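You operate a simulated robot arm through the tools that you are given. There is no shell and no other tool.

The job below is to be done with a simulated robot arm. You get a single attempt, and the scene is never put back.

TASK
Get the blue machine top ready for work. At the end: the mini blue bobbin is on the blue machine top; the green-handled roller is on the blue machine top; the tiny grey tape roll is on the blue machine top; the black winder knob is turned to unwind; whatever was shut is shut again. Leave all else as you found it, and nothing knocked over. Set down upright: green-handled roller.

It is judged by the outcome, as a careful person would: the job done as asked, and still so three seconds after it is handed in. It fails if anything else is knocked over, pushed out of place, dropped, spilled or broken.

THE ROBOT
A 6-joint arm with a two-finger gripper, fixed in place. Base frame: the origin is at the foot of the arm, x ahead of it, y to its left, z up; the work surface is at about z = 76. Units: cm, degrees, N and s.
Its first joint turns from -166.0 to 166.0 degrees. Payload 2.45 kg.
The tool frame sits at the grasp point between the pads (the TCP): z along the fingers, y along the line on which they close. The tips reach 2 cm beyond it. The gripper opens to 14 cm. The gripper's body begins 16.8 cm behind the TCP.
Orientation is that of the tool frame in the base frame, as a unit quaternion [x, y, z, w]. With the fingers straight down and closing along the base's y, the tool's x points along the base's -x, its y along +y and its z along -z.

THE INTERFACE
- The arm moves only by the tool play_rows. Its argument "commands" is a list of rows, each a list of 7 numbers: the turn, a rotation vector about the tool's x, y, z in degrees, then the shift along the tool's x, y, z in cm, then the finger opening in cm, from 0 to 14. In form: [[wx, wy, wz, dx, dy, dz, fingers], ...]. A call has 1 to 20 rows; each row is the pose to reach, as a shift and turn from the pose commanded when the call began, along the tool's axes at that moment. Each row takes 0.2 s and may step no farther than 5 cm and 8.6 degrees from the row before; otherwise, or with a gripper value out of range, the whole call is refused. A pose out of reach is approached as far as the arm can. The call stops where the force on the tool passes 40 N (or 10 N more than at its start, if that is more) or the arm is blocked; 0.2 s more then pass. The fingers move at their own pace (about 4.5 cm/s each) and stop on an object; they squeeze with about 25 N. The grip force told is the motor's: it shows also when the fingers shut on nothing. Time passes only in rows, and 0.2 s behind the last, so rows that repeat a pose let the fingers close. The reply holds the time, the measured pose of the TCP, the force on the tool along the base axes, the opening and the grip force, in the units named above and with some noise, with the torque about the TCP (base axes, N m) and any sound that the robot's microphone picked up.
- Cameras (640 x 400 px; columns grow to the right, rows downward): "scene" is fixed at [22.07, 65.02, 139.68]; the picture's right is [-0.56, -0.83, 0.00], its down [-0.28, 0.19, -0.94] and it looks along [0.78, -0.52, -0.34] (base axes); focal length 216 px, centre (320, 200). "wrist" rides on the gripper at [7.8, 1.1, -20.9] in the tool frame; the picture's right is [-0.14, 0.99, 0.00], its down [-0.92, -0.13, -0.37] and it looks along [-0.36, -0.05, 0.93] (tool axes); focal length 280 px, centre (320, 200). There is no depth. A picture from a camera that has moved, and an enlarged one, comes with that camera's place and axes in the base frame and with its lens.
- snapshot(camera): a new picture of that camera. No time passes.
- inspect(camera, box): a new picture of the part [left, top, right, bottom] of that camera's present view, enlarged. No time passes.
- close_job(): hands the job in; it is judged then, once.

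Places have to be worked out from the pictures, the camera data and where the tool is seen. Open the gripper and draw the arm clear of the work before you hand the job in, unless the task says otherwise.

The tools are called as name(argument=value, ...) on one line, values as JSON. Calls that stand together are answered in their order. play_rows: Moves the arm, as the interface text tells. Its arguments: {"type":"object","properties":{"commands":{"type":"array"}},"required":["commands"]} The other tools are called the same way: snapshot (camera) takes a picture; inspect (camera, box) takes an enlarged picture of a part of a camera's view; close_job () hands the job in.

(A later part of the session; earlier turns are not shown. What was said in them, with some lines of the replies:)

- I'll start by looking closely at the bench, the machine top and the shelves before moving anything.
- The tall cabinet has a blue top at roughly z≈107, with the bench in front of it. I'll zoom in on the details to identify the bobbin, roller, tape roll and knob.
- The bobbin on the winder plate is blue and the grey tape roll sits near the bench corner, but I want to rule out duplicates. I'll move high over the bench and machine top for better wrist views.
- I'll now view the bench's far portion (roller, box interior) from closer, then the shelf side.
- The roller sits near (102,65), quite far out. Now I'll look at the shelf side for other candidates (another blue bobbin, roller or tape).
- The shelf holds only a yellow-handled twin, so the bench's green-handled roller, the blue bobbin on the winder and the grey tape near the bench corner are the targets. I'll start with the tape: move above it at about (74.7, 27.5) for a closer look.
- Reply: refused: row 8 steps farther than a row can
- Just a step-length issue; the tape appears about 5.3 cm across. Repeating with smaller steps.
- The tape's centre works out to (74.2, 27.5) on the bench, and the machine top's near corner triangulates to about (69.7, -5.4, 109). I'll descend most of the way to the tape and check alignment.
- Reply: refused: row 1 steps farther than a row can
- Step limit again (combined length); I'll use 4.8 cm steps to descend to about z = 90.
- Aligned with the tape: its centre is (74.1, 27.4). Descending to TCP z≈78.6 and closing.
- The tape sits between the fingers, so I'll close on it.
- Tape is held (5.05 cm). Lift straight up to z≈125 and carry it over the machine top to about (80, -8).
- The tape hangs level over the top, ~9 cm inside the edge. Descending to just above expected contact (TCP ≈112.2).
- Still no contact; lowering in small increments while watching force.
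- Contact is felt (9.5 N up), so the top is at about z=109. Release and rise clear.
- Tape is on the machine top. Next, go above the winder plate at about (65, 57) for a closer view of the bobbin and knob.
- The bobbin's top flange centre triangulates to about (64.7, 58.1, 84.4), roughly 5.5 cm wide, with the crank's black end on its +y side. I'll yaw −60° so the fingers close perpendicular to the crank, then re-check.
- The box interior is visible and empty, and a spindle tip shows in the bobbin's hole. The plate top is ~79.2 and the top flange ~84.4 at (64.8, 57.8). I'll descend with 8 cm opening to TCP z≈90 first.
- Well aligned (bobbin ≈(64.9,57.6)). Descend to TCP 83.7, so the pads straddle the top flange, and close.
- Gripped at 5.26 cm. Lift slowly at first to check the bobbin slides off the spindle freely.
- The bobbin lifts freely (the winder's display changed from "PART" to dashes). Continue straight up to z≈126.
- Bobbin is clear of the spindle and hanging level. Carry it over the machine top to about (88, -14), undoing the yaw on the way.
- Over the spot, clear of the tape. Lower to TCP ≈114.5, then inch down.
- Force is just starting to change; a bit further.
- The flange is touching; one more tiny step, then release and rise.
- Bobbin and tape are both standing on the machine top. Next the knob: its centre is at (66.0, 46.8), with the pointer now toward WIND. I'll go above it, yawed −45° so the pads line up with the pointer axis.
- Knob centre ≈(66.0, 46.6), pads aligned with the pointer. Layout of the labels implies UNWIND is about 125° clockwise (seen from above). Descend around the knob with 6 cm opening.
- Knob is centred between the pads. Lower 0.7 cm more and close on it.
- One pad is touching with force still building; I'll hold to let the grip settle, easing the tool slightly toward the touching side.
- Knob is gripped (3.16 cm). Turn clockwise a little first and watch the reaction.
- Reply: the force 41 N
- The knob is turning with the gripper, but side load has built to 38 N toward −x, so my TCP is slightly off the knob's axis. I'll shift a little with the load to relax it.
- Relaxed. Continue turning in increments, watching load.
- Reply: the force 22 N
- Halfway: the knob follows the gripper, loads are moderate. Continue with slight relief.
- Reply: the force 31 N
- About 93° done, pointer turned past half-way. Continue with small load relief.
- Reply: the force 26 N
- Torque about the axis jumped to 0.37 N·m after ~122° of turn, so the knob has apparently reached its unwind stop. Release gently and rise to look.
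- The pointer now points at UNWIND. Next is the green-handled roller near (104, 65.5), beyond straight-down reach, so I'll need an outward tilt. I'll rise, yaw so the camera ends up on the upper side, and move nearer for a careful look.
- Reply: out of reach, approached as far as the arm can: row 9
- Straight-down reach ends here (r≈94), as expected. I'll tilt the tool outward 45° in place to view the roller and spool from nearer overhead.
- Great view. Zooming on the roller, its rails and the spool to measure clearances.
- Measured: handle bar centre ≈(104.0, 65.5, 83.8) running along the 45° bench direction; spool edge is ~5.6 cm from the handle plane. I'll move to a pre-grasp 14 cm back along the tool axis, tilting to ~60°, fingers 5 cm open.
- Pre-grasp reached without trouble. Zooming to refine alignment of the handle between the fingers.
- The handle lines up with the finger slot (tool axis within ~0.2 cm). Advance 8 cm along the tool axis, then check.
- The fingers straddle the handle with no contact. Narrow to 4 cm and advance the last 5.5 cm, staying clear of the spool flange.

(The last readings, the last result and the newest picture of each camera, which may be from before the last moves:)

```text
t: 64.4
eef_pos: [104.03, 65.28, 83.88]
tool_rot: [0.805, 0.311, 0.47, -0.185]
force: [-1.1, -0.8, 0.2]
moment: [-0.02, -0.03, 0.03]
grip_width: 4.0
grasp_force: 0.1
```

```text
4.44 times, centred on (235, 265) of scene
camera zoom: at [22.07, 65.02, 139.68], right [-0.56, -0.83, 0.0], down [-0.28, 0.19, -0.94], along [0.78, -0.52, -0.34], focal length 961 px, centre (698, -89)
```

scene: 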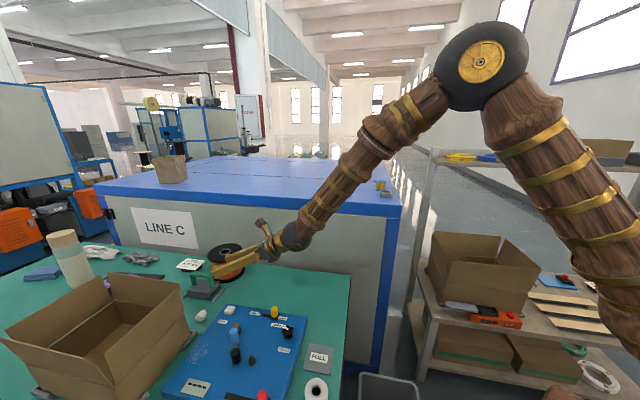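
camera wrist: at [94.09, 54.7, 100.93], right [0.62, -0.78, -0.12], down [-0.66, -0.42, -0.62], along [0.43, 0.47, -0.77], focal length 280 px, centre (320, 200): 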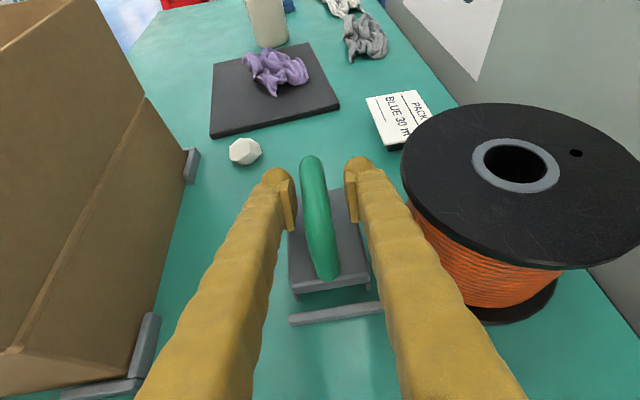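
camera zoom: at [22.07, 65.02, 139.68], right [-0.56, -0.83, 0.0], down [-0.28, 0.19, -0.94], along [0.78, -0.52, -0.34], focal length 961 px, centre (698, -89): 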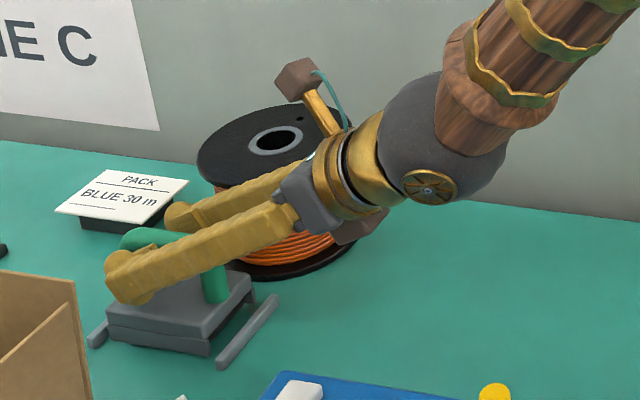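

The bar is inside the pads, ~0.3 cm left of centre. Shift that much and close gently on the handle.

play_rows(commands=[[0, 0, 0, 0, -0.15, 0, 4], [0, 0, 0, 0, -0.28, 0, 4], [0, 0, 0, 0, -0.28, 0, 3], [0, 0, 0, 0, -0.28, 0, 2], [0, 0, 0, 0, -0.28, 0, 1], [0, 0, 0, 0, -0.28, 0, 1], [0, 0, 0, 0, -0.28, 0, 1]])

snapshot(camera="wrist")

inspect(camera="scene", box=[170, 220, 300, 310])

```text
t: 66.0
eef_pos: [103.76, 65.47, 83.81]
tool_rot: [0.805, 0.31, 0.47, -0.185]
force: [0.2, 0.7, 0.3]
moment: [-0.03, -0.02, -0.04]
grip_width: 1.67
grasp_force: 24.9
```

```text
taken
camera wrist: at [93.92, 54.88, 100.86], right [0.62, -0.78, -0.13], down [-0.66, -0.42, -0.62], along [0.43, 0.47, -0.77], focal length 280 px, centre (320, 200)
```

wrist: 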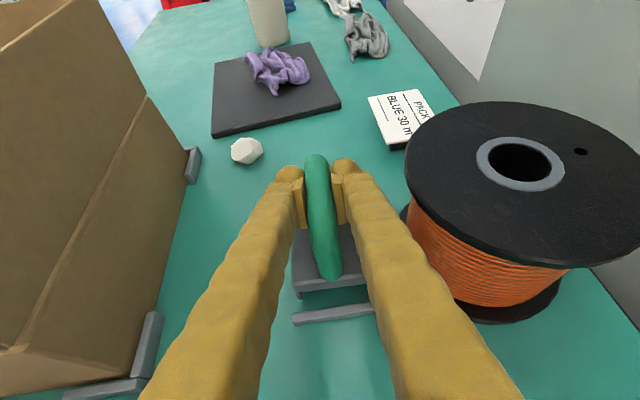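

```text
4.44 times, centred on (235, 265) of scene
camera zoom: at [22.07, 65.02, 139.68], right [-0.56, -0.83, 0.0], down [-0.28, 0.19, -0.94], along [0.78, -0.52, -0.34], focal length 961 px, centre (698, -89)
```

zoom: 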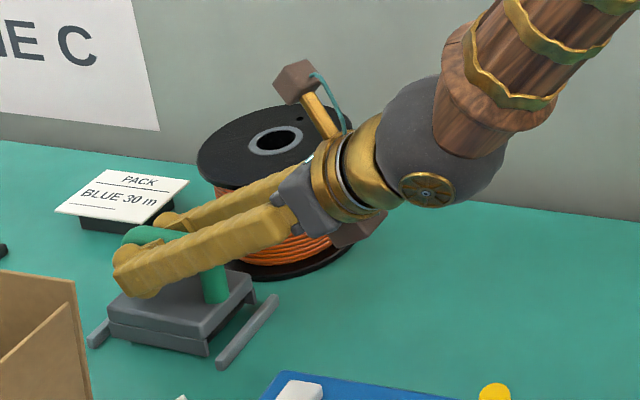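

Handle gripped (1.67 cm, 25 N). Lift vertically a few cm and check that the roller stays level.

play_rows(commands=[[0, 0, 0, 0.44, 0, -0.24, 1], [0, 0, 0, 0.87, 0, -0.49, 1], [0, 0, 0, 1.75, 0, -0.98, 1], [0, 0, 0, 2.62, 0, -1.46, 1], [0, 0, 0, 3.5, 0, -1.95, 1]])

snapshot(camera="wrist")

inspect(camera="scene", box=[170, 220, 300, 310])

```text
t: 67.2
eef_pos: [103.9, 65.53, 87.75]
tool_rot: [0.805, 0.309, 0.471, -0.184]
force: [0.7, 0.1, -3.4]
moment: [0.03, -0.02, 0.01]
grip_width: 1.64
grasp_force: 24.6
```

```text
taken
camera wrist: at [93.94, 54.93, 104.86], right [0.62, -0.78, -0.12], down [-0.66, -0.42, -0.62], along [0.43, 0.47, -0.77], focal length 280 px, centre (320, 200)
```

wrist: 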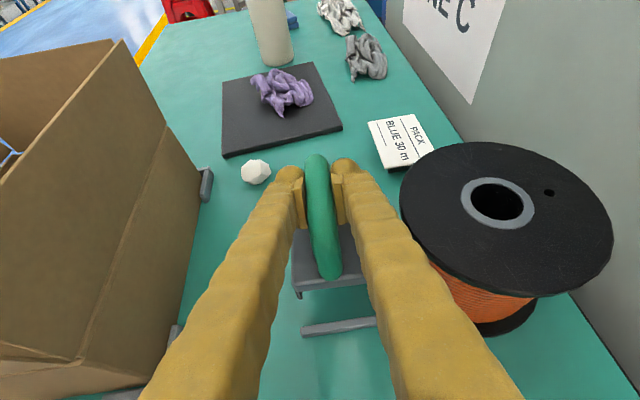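

```text
4.44 times, centred on (235, 265) of scene
camera zoom: at [22.07, 65.02, 139.68], right [-0.56, -0.83, 0.0], down [-0.28, 0.19, -0.94], along [0.78, -0.52, -0.34], focal length 961 px, centre (698, -89)
```

zoom: 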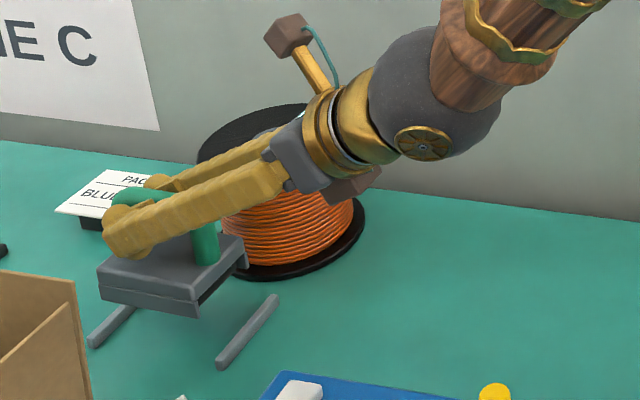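

Lifted cleanly out of the rails and level (≈3.4 N). Continue straight up to z≈126.

play_rows(commands=[[0, 0, 0, 3.67, 0, -2.05, 1], [0, 0, 0, 7.34, 0, -4.1, 1], [0, 0, 0, 11.0, 0, -6.15, 1], [0, 0, 0, 14.7, 0, -8.2, 1], [0, 0, 0, 18.35, 0, -10.25, 1], [0, 0, 0, 22.0, 0, -12.3, 1], [0, 0, 0, 25.7, 0, -14.35, 1], [0, 0, 0, 29.4, 0, -16.4, 1], [0, 0, 0, 33.0, 0, -18.45, 1]])

snapshot(camera="wrist")

snapshot(camera="scene")

```text
t: 69.2
eef_pos: [103.92, 65.39, 125.43]
tool_rot: [0.806, 0.309, 0.47, -0.184]
force: [0.4, 0.8, -4.9]
moment: [0.07, -0.08, 0.02]
grip_width: 1.64
grasp_force: 25.2
```

```text
taken
camera wrist: at [94.06, 54.86, 142.38], right [0.62, -0.78, -0.13], down [-0.66, -0.42, -0.62], along [0.43, 0.47, -0.77], focal length 280 px, centre (320, 200)
```

wrist: 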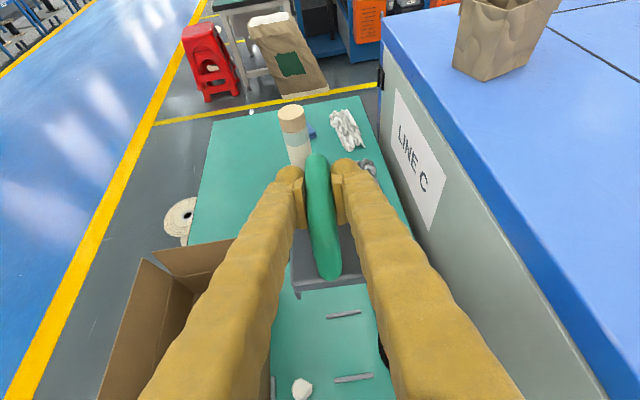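

```text
taken
```

scene: 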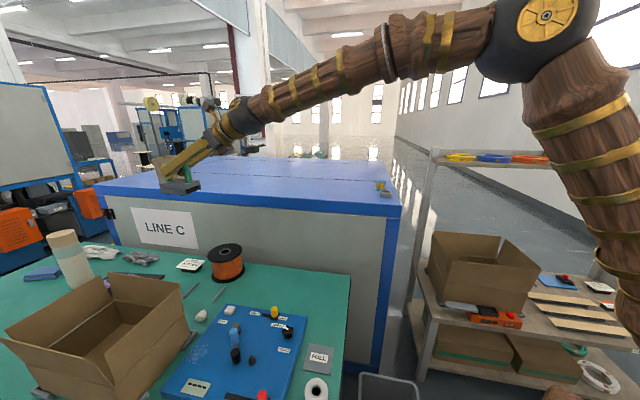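

Roller is level and high enough to clear the machine top. Swing it over to about (100, 10), well away from the tape and bobbin, keeping the same tilt while turning −26.5° about the vertical.

play_rows(commands=[[-1.93, 0.02, 1.08, -1.61, 3.2, -2.94, 1], [-3.87, 0.03, 2.15, -3.23, 6.4, -5.88, 1], [-5.8, 0.05, 3.23, -4.84, 9.59, -8.81, 1], [-7.73, 0.07, 4.3, -6.46, 12.79, -11.75, 1], [-9.67, 0.08, 5.38, -8.07, 15.99, -14.69, 1], [-11.6, 0.1, 6.45, -9.69, 19.19, -17.63, 1], [-13.53, 0.12, 7.53, -11.3, 22.38, -20.56, 1], [-15.47, 0.13, 8.6, -12.91, 25.58, -23.5, 1], [-17.4, 0.15, 9.68, -14.53, 28.78, -26.44, 1], [-19.33, 0.17, 10.75, -16.14, 31.98, -29.38, 1], [-21.27, 0.18, 11.83, -17.76, 35.17, -32.31, 1], [-23.2, 0.2, 12.9, -19.37, 38.37, -35.25, 1]])

snapshot(camera="wrist")

snapshot(camera="scene")

inspect(camera="scene", box=[250, 110, 410, 210])

```text
t: 71.8
eef_pos: [100.14, 10.05, 125.87]
tool_rot: [0.854, 0.116, 0.501, -0.071]
force: [-0.2, 1.3, -3.1]
moment: [0.03, -0.02, 0.02]
grip_width: 1.65
grasp_force: 24.9
```

```text
taken
camera wrist: at [86.43, 4.95, 142.94], right [0.2, -0.97, -0.12], down [-0.78, -0.08, -0.62], along [0.59, 0.22, -0.77], focal length 280 px, centre (320, 200)
```

wrist: 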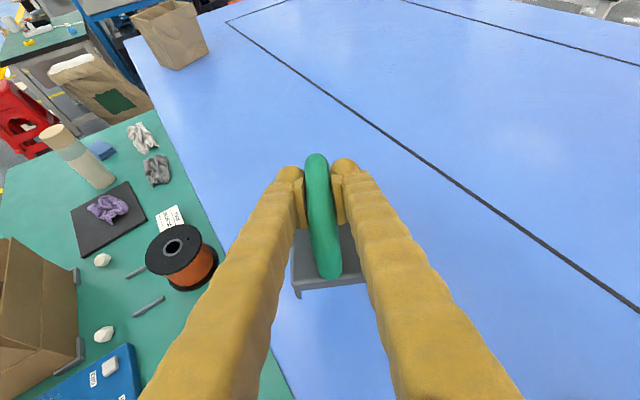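

```text
taken
```

scene: 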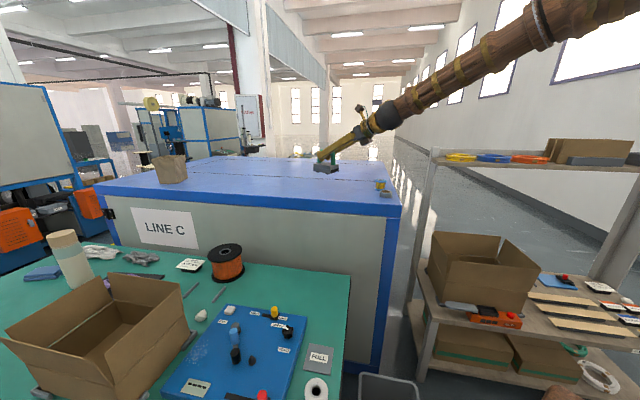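

```text
4.00 times, centred on (330, 160) of scene
camera zoom: at [22.07, 65.02, 139.68], right [-0.56, -0.83, 0.0], down [-0.28, 0.19, -0.94], along [0.78, -0.52, -0.34], focal length 865 px, centre (280, 360)
```

zoom: 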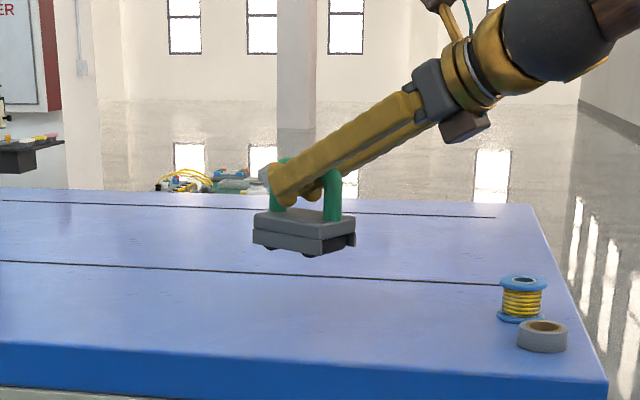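

The roller hangs level above the top, with free space around. Lower straight down 8 cm, then inch to contact (expected TCP ≈116.8).

play_rows(commands=[[0, 0, 0, -3, 0, 1.67, 1], [0, 0, 0, -5.4, 0, 3.0, 1], [0, 0, 0, -6.6, 0, 3.68, 1], [0, 0, 0, -7.1, 0, 3.95, 1]])

inspect(camera="scene", box=[290, 130, 390, 200])

```text
t: 72.8
eef_pos: [100.01, 9.97, 117.76]
tool_rot: [0.855, 0.116, 0.501, -0.07]
force: [0.1, 0.5, -1.6]
moment: [0.05, 0.01, 0.03]
grip_width: 1.64
grasp_force: 24.8
```

```text
5.71 times, centred on (340, 165) of scene
camera zoom: at [22.07, 65.02, 139.68], right [-0.56, -0.83, 0.0], down [-0.28, 0.19, -0.94], along [0.78, -0.52, -0.34], focal length 1235 px, centre (206, 400)
```

zoom: 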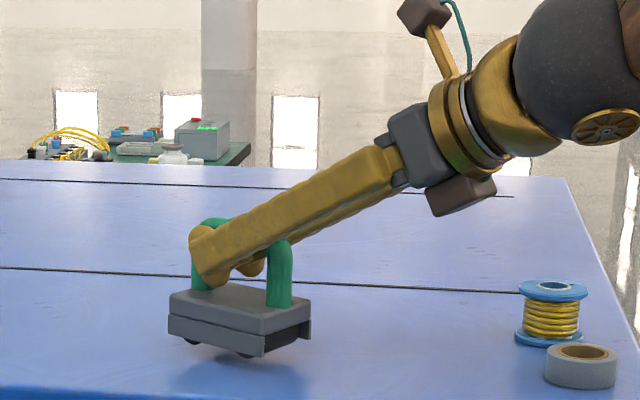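

play_rows(commands=[[0, 0, 0, -0.22, 0, 0.12, 1], [0, 0, 0, -0.44, 0, 0.24, 1], [0, 0, 0, -0.61, 0, 0.34, 1]])

inspect(camera="scene", box=[300, 150, 370, 200])

```text
t: 73.6
eef_pos: [100.07, 10.03, 117.03]
tool_rot: [0.855, 0.116, 0.501, -0.07]
force: [-0.3, -0.4, -3.2]
moment: [0.02, -0.04, 0.02]
grip_width: 1.64
grasp_force: 25.3
```

```text
8.00 times, centred on (335, 175) of scene
camera zoom: at [22.07, 65.02, 139.68], right [-0.56, -0.83, 0.0], down [-0.28, 0.19, -0.94], along [0.78, -0.52, -0.34], focal length 1729 px, centre (200, 400)
```

zoom: 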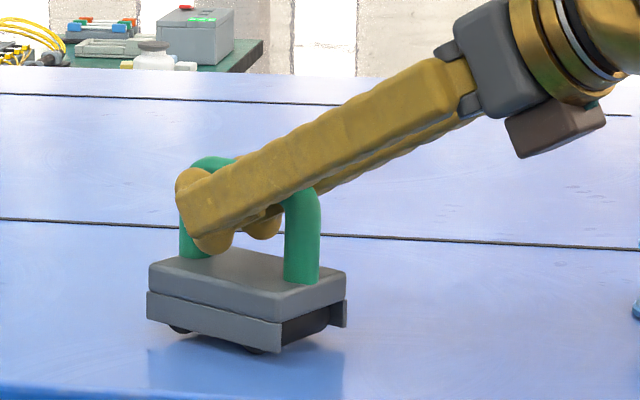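

Nearly touching; continue in smaller increments.

play_rows(commands=[[0, 0, 0, -0.09, 0, 0.05, 1], [0, 0, 0, -0.18, 0, 0.1, 1]])

```text
t: 74.2
eef_pos: [100.01, 10.06, 116.83]
tool_rot: [0.855, 0.117, 0.501, -0.071]
force: [0.7, 0.3, -2.3]
moment: [-0.03, -0.04, -0.02]
grip_width: 1.64
grasp_force: 25.3
```

play_rows(commands=[[0, 0, 0, -0.09, 0, 0.05, 1], [0, 0, 0, -0.18, 0, 0.1, 1]])

```text
t: 74.8
eef_pos: [100.06, 9.99, 116.72]
tool_rot: [0.854, 0.117, 0.502, -0.07]
force: [-1.0, 3.3, 6.9]
moment: [-0.09, 0.25, -0.02]
grip_width: 1.59
grasp_force: 24.7
```

Contact made (≈10 N net). Open the fingers slightly and let it settle before withdrawing.

play_rows(commands=[[0, 0, 0, 0, 0, 0, 1.9], [0, 0, 0, 0, 0, 0, 2.4], [0, 0, 0, 0, 0, 0, 3.2], [0, 0, 0, 0, 0, 0, 4], [0, 0, 0, 0, 0, 0, 4]])

snapshot(camera="wrist")

inspect(camera="scene", box=[300, 150, 370, 200])

```text
t: 76.0
eef_pos: [100.07, 9.97, 116.59]
tool_rot: [0.854, 0.117, 0.501, -0.071]
force: [0.0, -0.7, -0.4]
moment: [0.0, -0.01, 0.04]
grip_width: 4.0
grasp_force: 0.1
```

```text
taken
camera wrist: at [86.44, 4.9, 133.63], right [0.2, -0.97, -0.12], down [-0.78, -0.08, -0.62], along [0.59, 0.22, -0.77], focal length 280 px, centre (320, 200)
```

wrist: 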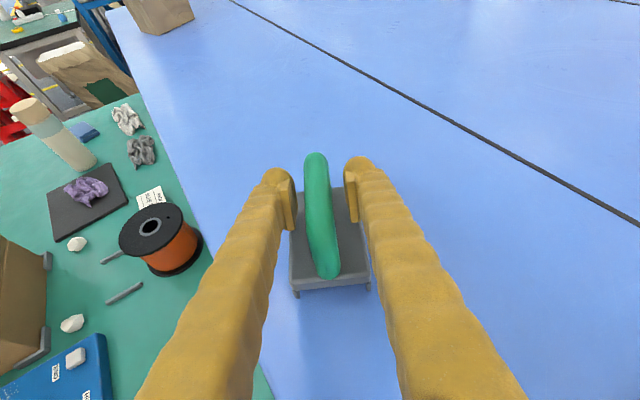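

```text
8.00 times, centred on (335, 175) of scene
camera zoom: at [22.07, 65.02, 139.68], right [-0.56, -0.83, 0.0], down [-0.28, 0.19, -0.94], along [0.78, -0.52, -0.34], focal length 1729 px, centre (200, 400)
```

zoom: 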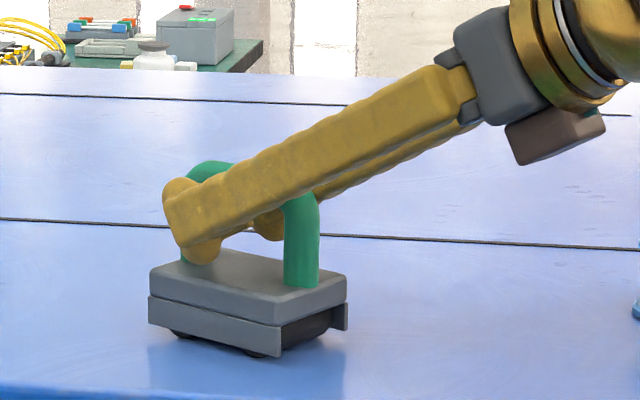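

Roller stands freely on the top. Withdraw straight back along the tool axis.

play_rows(commands=[[0, 0, 0, 0, -0.1, -1.5, 4], [0, 0, 0, 0, -0.1, -4, 4.3], [0, 0, 0, 0.3, -0.1, -7, 5], [0, 0, 0, 1, -0.1, -11, 5.5], [0, 0, 0, 3, -0.1, -15, 6], [0, 0, 0, 6, -0.1, -18, 6], [0, 0, 0, 9.5, -0.1, -20.5, 6]])

snapshot(camera="wrist")

snapshot(camera="scene")

inspect(camera="scene", box=[290, 140, 410, 215])

```text
t: 77.6
eef_pos: [87.19, 6.33, 134.91]
tool_rot: [0.855, 0.117, 0.5, -0.071]
force: [0.4, 0.4, 0.2]
moment: [0.05, 0.01, 0.01]
grip_width: 6.0
grasp_force: 0.0
```

```text
taken
camera wrist: at [73.6, 1.27, 151.84], right [0.2, -0.97, -0.12], down [-0.78, -0.08, -0.62], along [0.59, 0.22, -0.77], focal length 280 px, centre (320, 200)
```

wrist: 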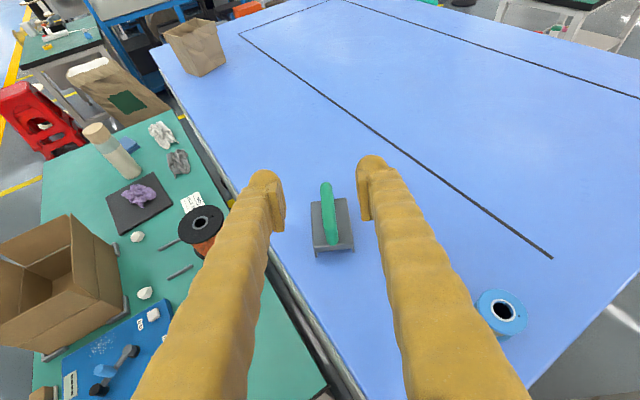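

```text
taken
```

scene: 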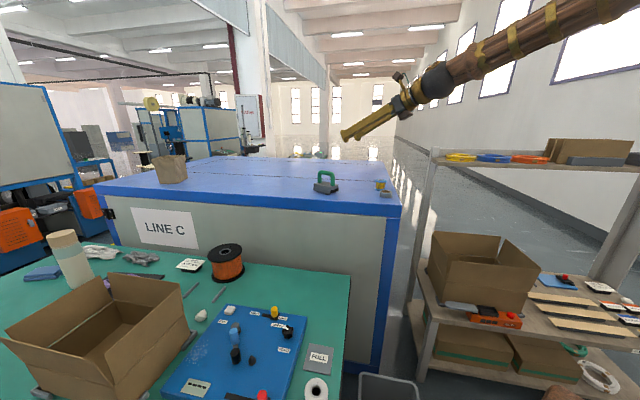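

```text
5.33 times, centred on (350, 178) of scene
camera zoom: at [22.07, 65.02, 139.68], right [-0.56, -0.83, 0.0], down [-0.28, 0.19, -0.94], along [0.78, -0.52, -0.34], focal length 1153 px, centre (160, 320)
```

zoom: 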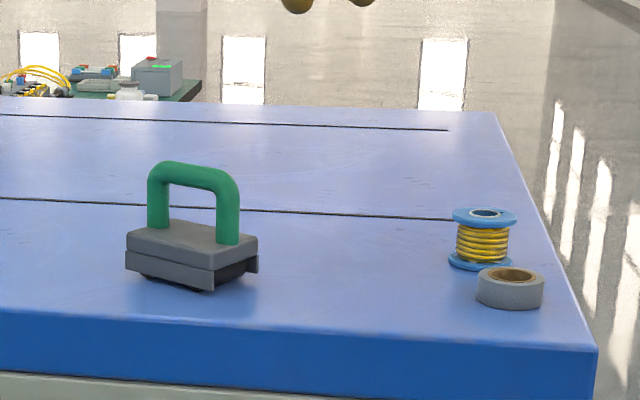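

All three items stand on the machine top. I'll draw the arm up and back, straighten the tool, open the gripper, then verify everything after some time has passed.

play_rows(commands=[[0, -7.5, 0, -0.63, -0.67, -2.4, 8], [0, -15, 0, -1.26, -1.35, -4.8, 10], [0, -22.5, 0, -1.9, -2.0, -7.2, 12], [0, -30, 0, -2.5, -2.7, -9.6, 14], [0, -37.5, 0, -3.1, -3.4, -12, 14], [0, -45, 0, -3.8, -4.0, -14.4, 14], [0, -52.5, 0, -4.4, -4.7, -16.8, 14], [0, -60, 0, -5.06, -5.4, -19.2, 14], [0, -60, 0, -5.06, -5.4, -19.2, 14], [0, -60, 0, -5.06, -5.4, -19.2, 14], [0, -60, 0, -5.06, -5.4, -19.2, 14]])

snapshot(camera="scene")

inspect(camera="scene", box=[290, 140, 410, 215])

inspect(camera="scene", box=[150, 230, 350, 400])

snapshot(camera="wrist")

```text
t: 80.0
eef_pos: [67.13, 6.61, 139.96]
tool_rot: [0.991, 0.136, 0.007, -0.003]
force: [1.2, 0.4, 0.1]
moment: [-0.04, -0.01, -0.02]
grip_width: 13.99
grasp_force: 0.1
```

```text
taken
```

scene: 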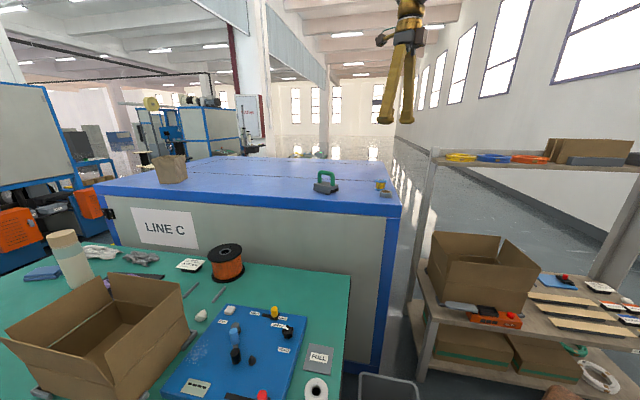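

```text
5.33 times, centred on (350, 178) of scene
camera zoom: at [22.07, 65.02, 139.68], right [-0.56, -0.83, 0.0], down [-0.28, 0.19, -0.94], along [0.78, -0.52, -0.34], focal length 1153 px, centre (160, 320)
```

zoom: 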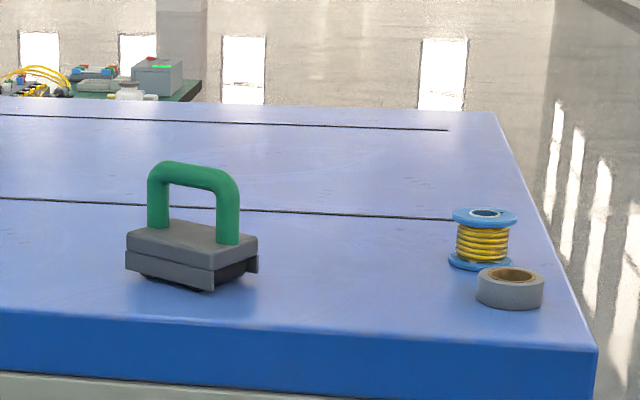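

```text
2.35 times, centred on (250, 315) of scene
camera zoom: at [22.07, 65.02, 139.68], right [-0.56, -0.83, 0.0], down [-0.28, 0.19, -0.94], along [0.78, -0.52, -0.34], focal length 509 px, centre (485, -71)
```

zoom: 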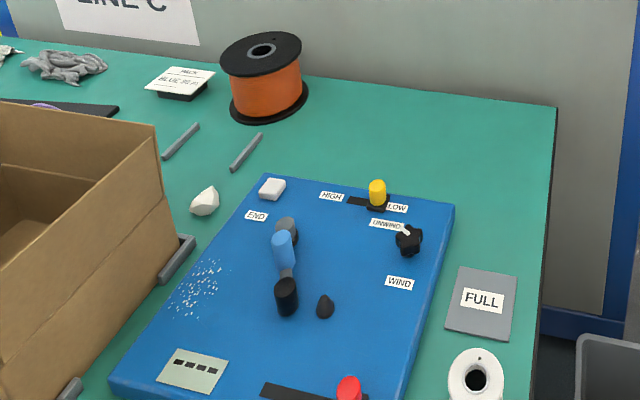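

```text
taken
camera wrist: at [74.72, 7.4, 160.91], right [0.14, -0.99, -0.01], down [-0.93, -0.13, 0.36], along [-0.35, -0.04, -0.93], focal length 280 px, centre (320, 200)
```

wrist: 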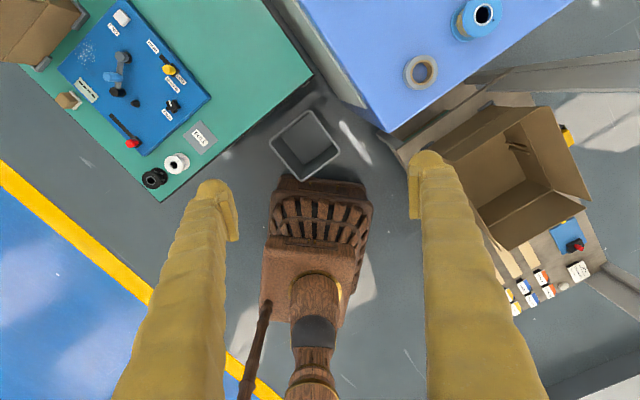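

Between the last two views (2.4 s apart) nothing moved: the roller is upright, and the bobbin and tape rest on the blue machine top. The knob points to UNWIND, nothing else is displaced, nothing was opened, and the arm is clear with the gripper open. Handing in.

close_job()

```text
The job is handed in.
```

The job is handed in, with everything you asked for in place when I last looked:

- **Tape roll:** the tiny grey tape roll lies flat on the blue machine top, near the corner closest to the arm.
- **Bobbin:** I took the blue bobbin with yellow wire off the winder spindle and stood it on the machine top. I found no other blue bobbin on the bench or shelf, and both open boxes looked empty of one. The winder's display changed from "PART" to dashes when I lifted it off.
- **Roller:** the green-handled roller stands upright on the machine top, and did not move over the last 2.4 s I watched.
- **Knob:** I turned the black winder knob about 120° until it met resistance, and it now points at UNWIND.

I took "blue machine top" to mean the blue top of the LINE C cabinet, not the blue winder plate on the bench. I opened nothing, so nothing needed shutting. I saw nothing else knocked over or out of place. The arm is drawn clear with the gripper open.
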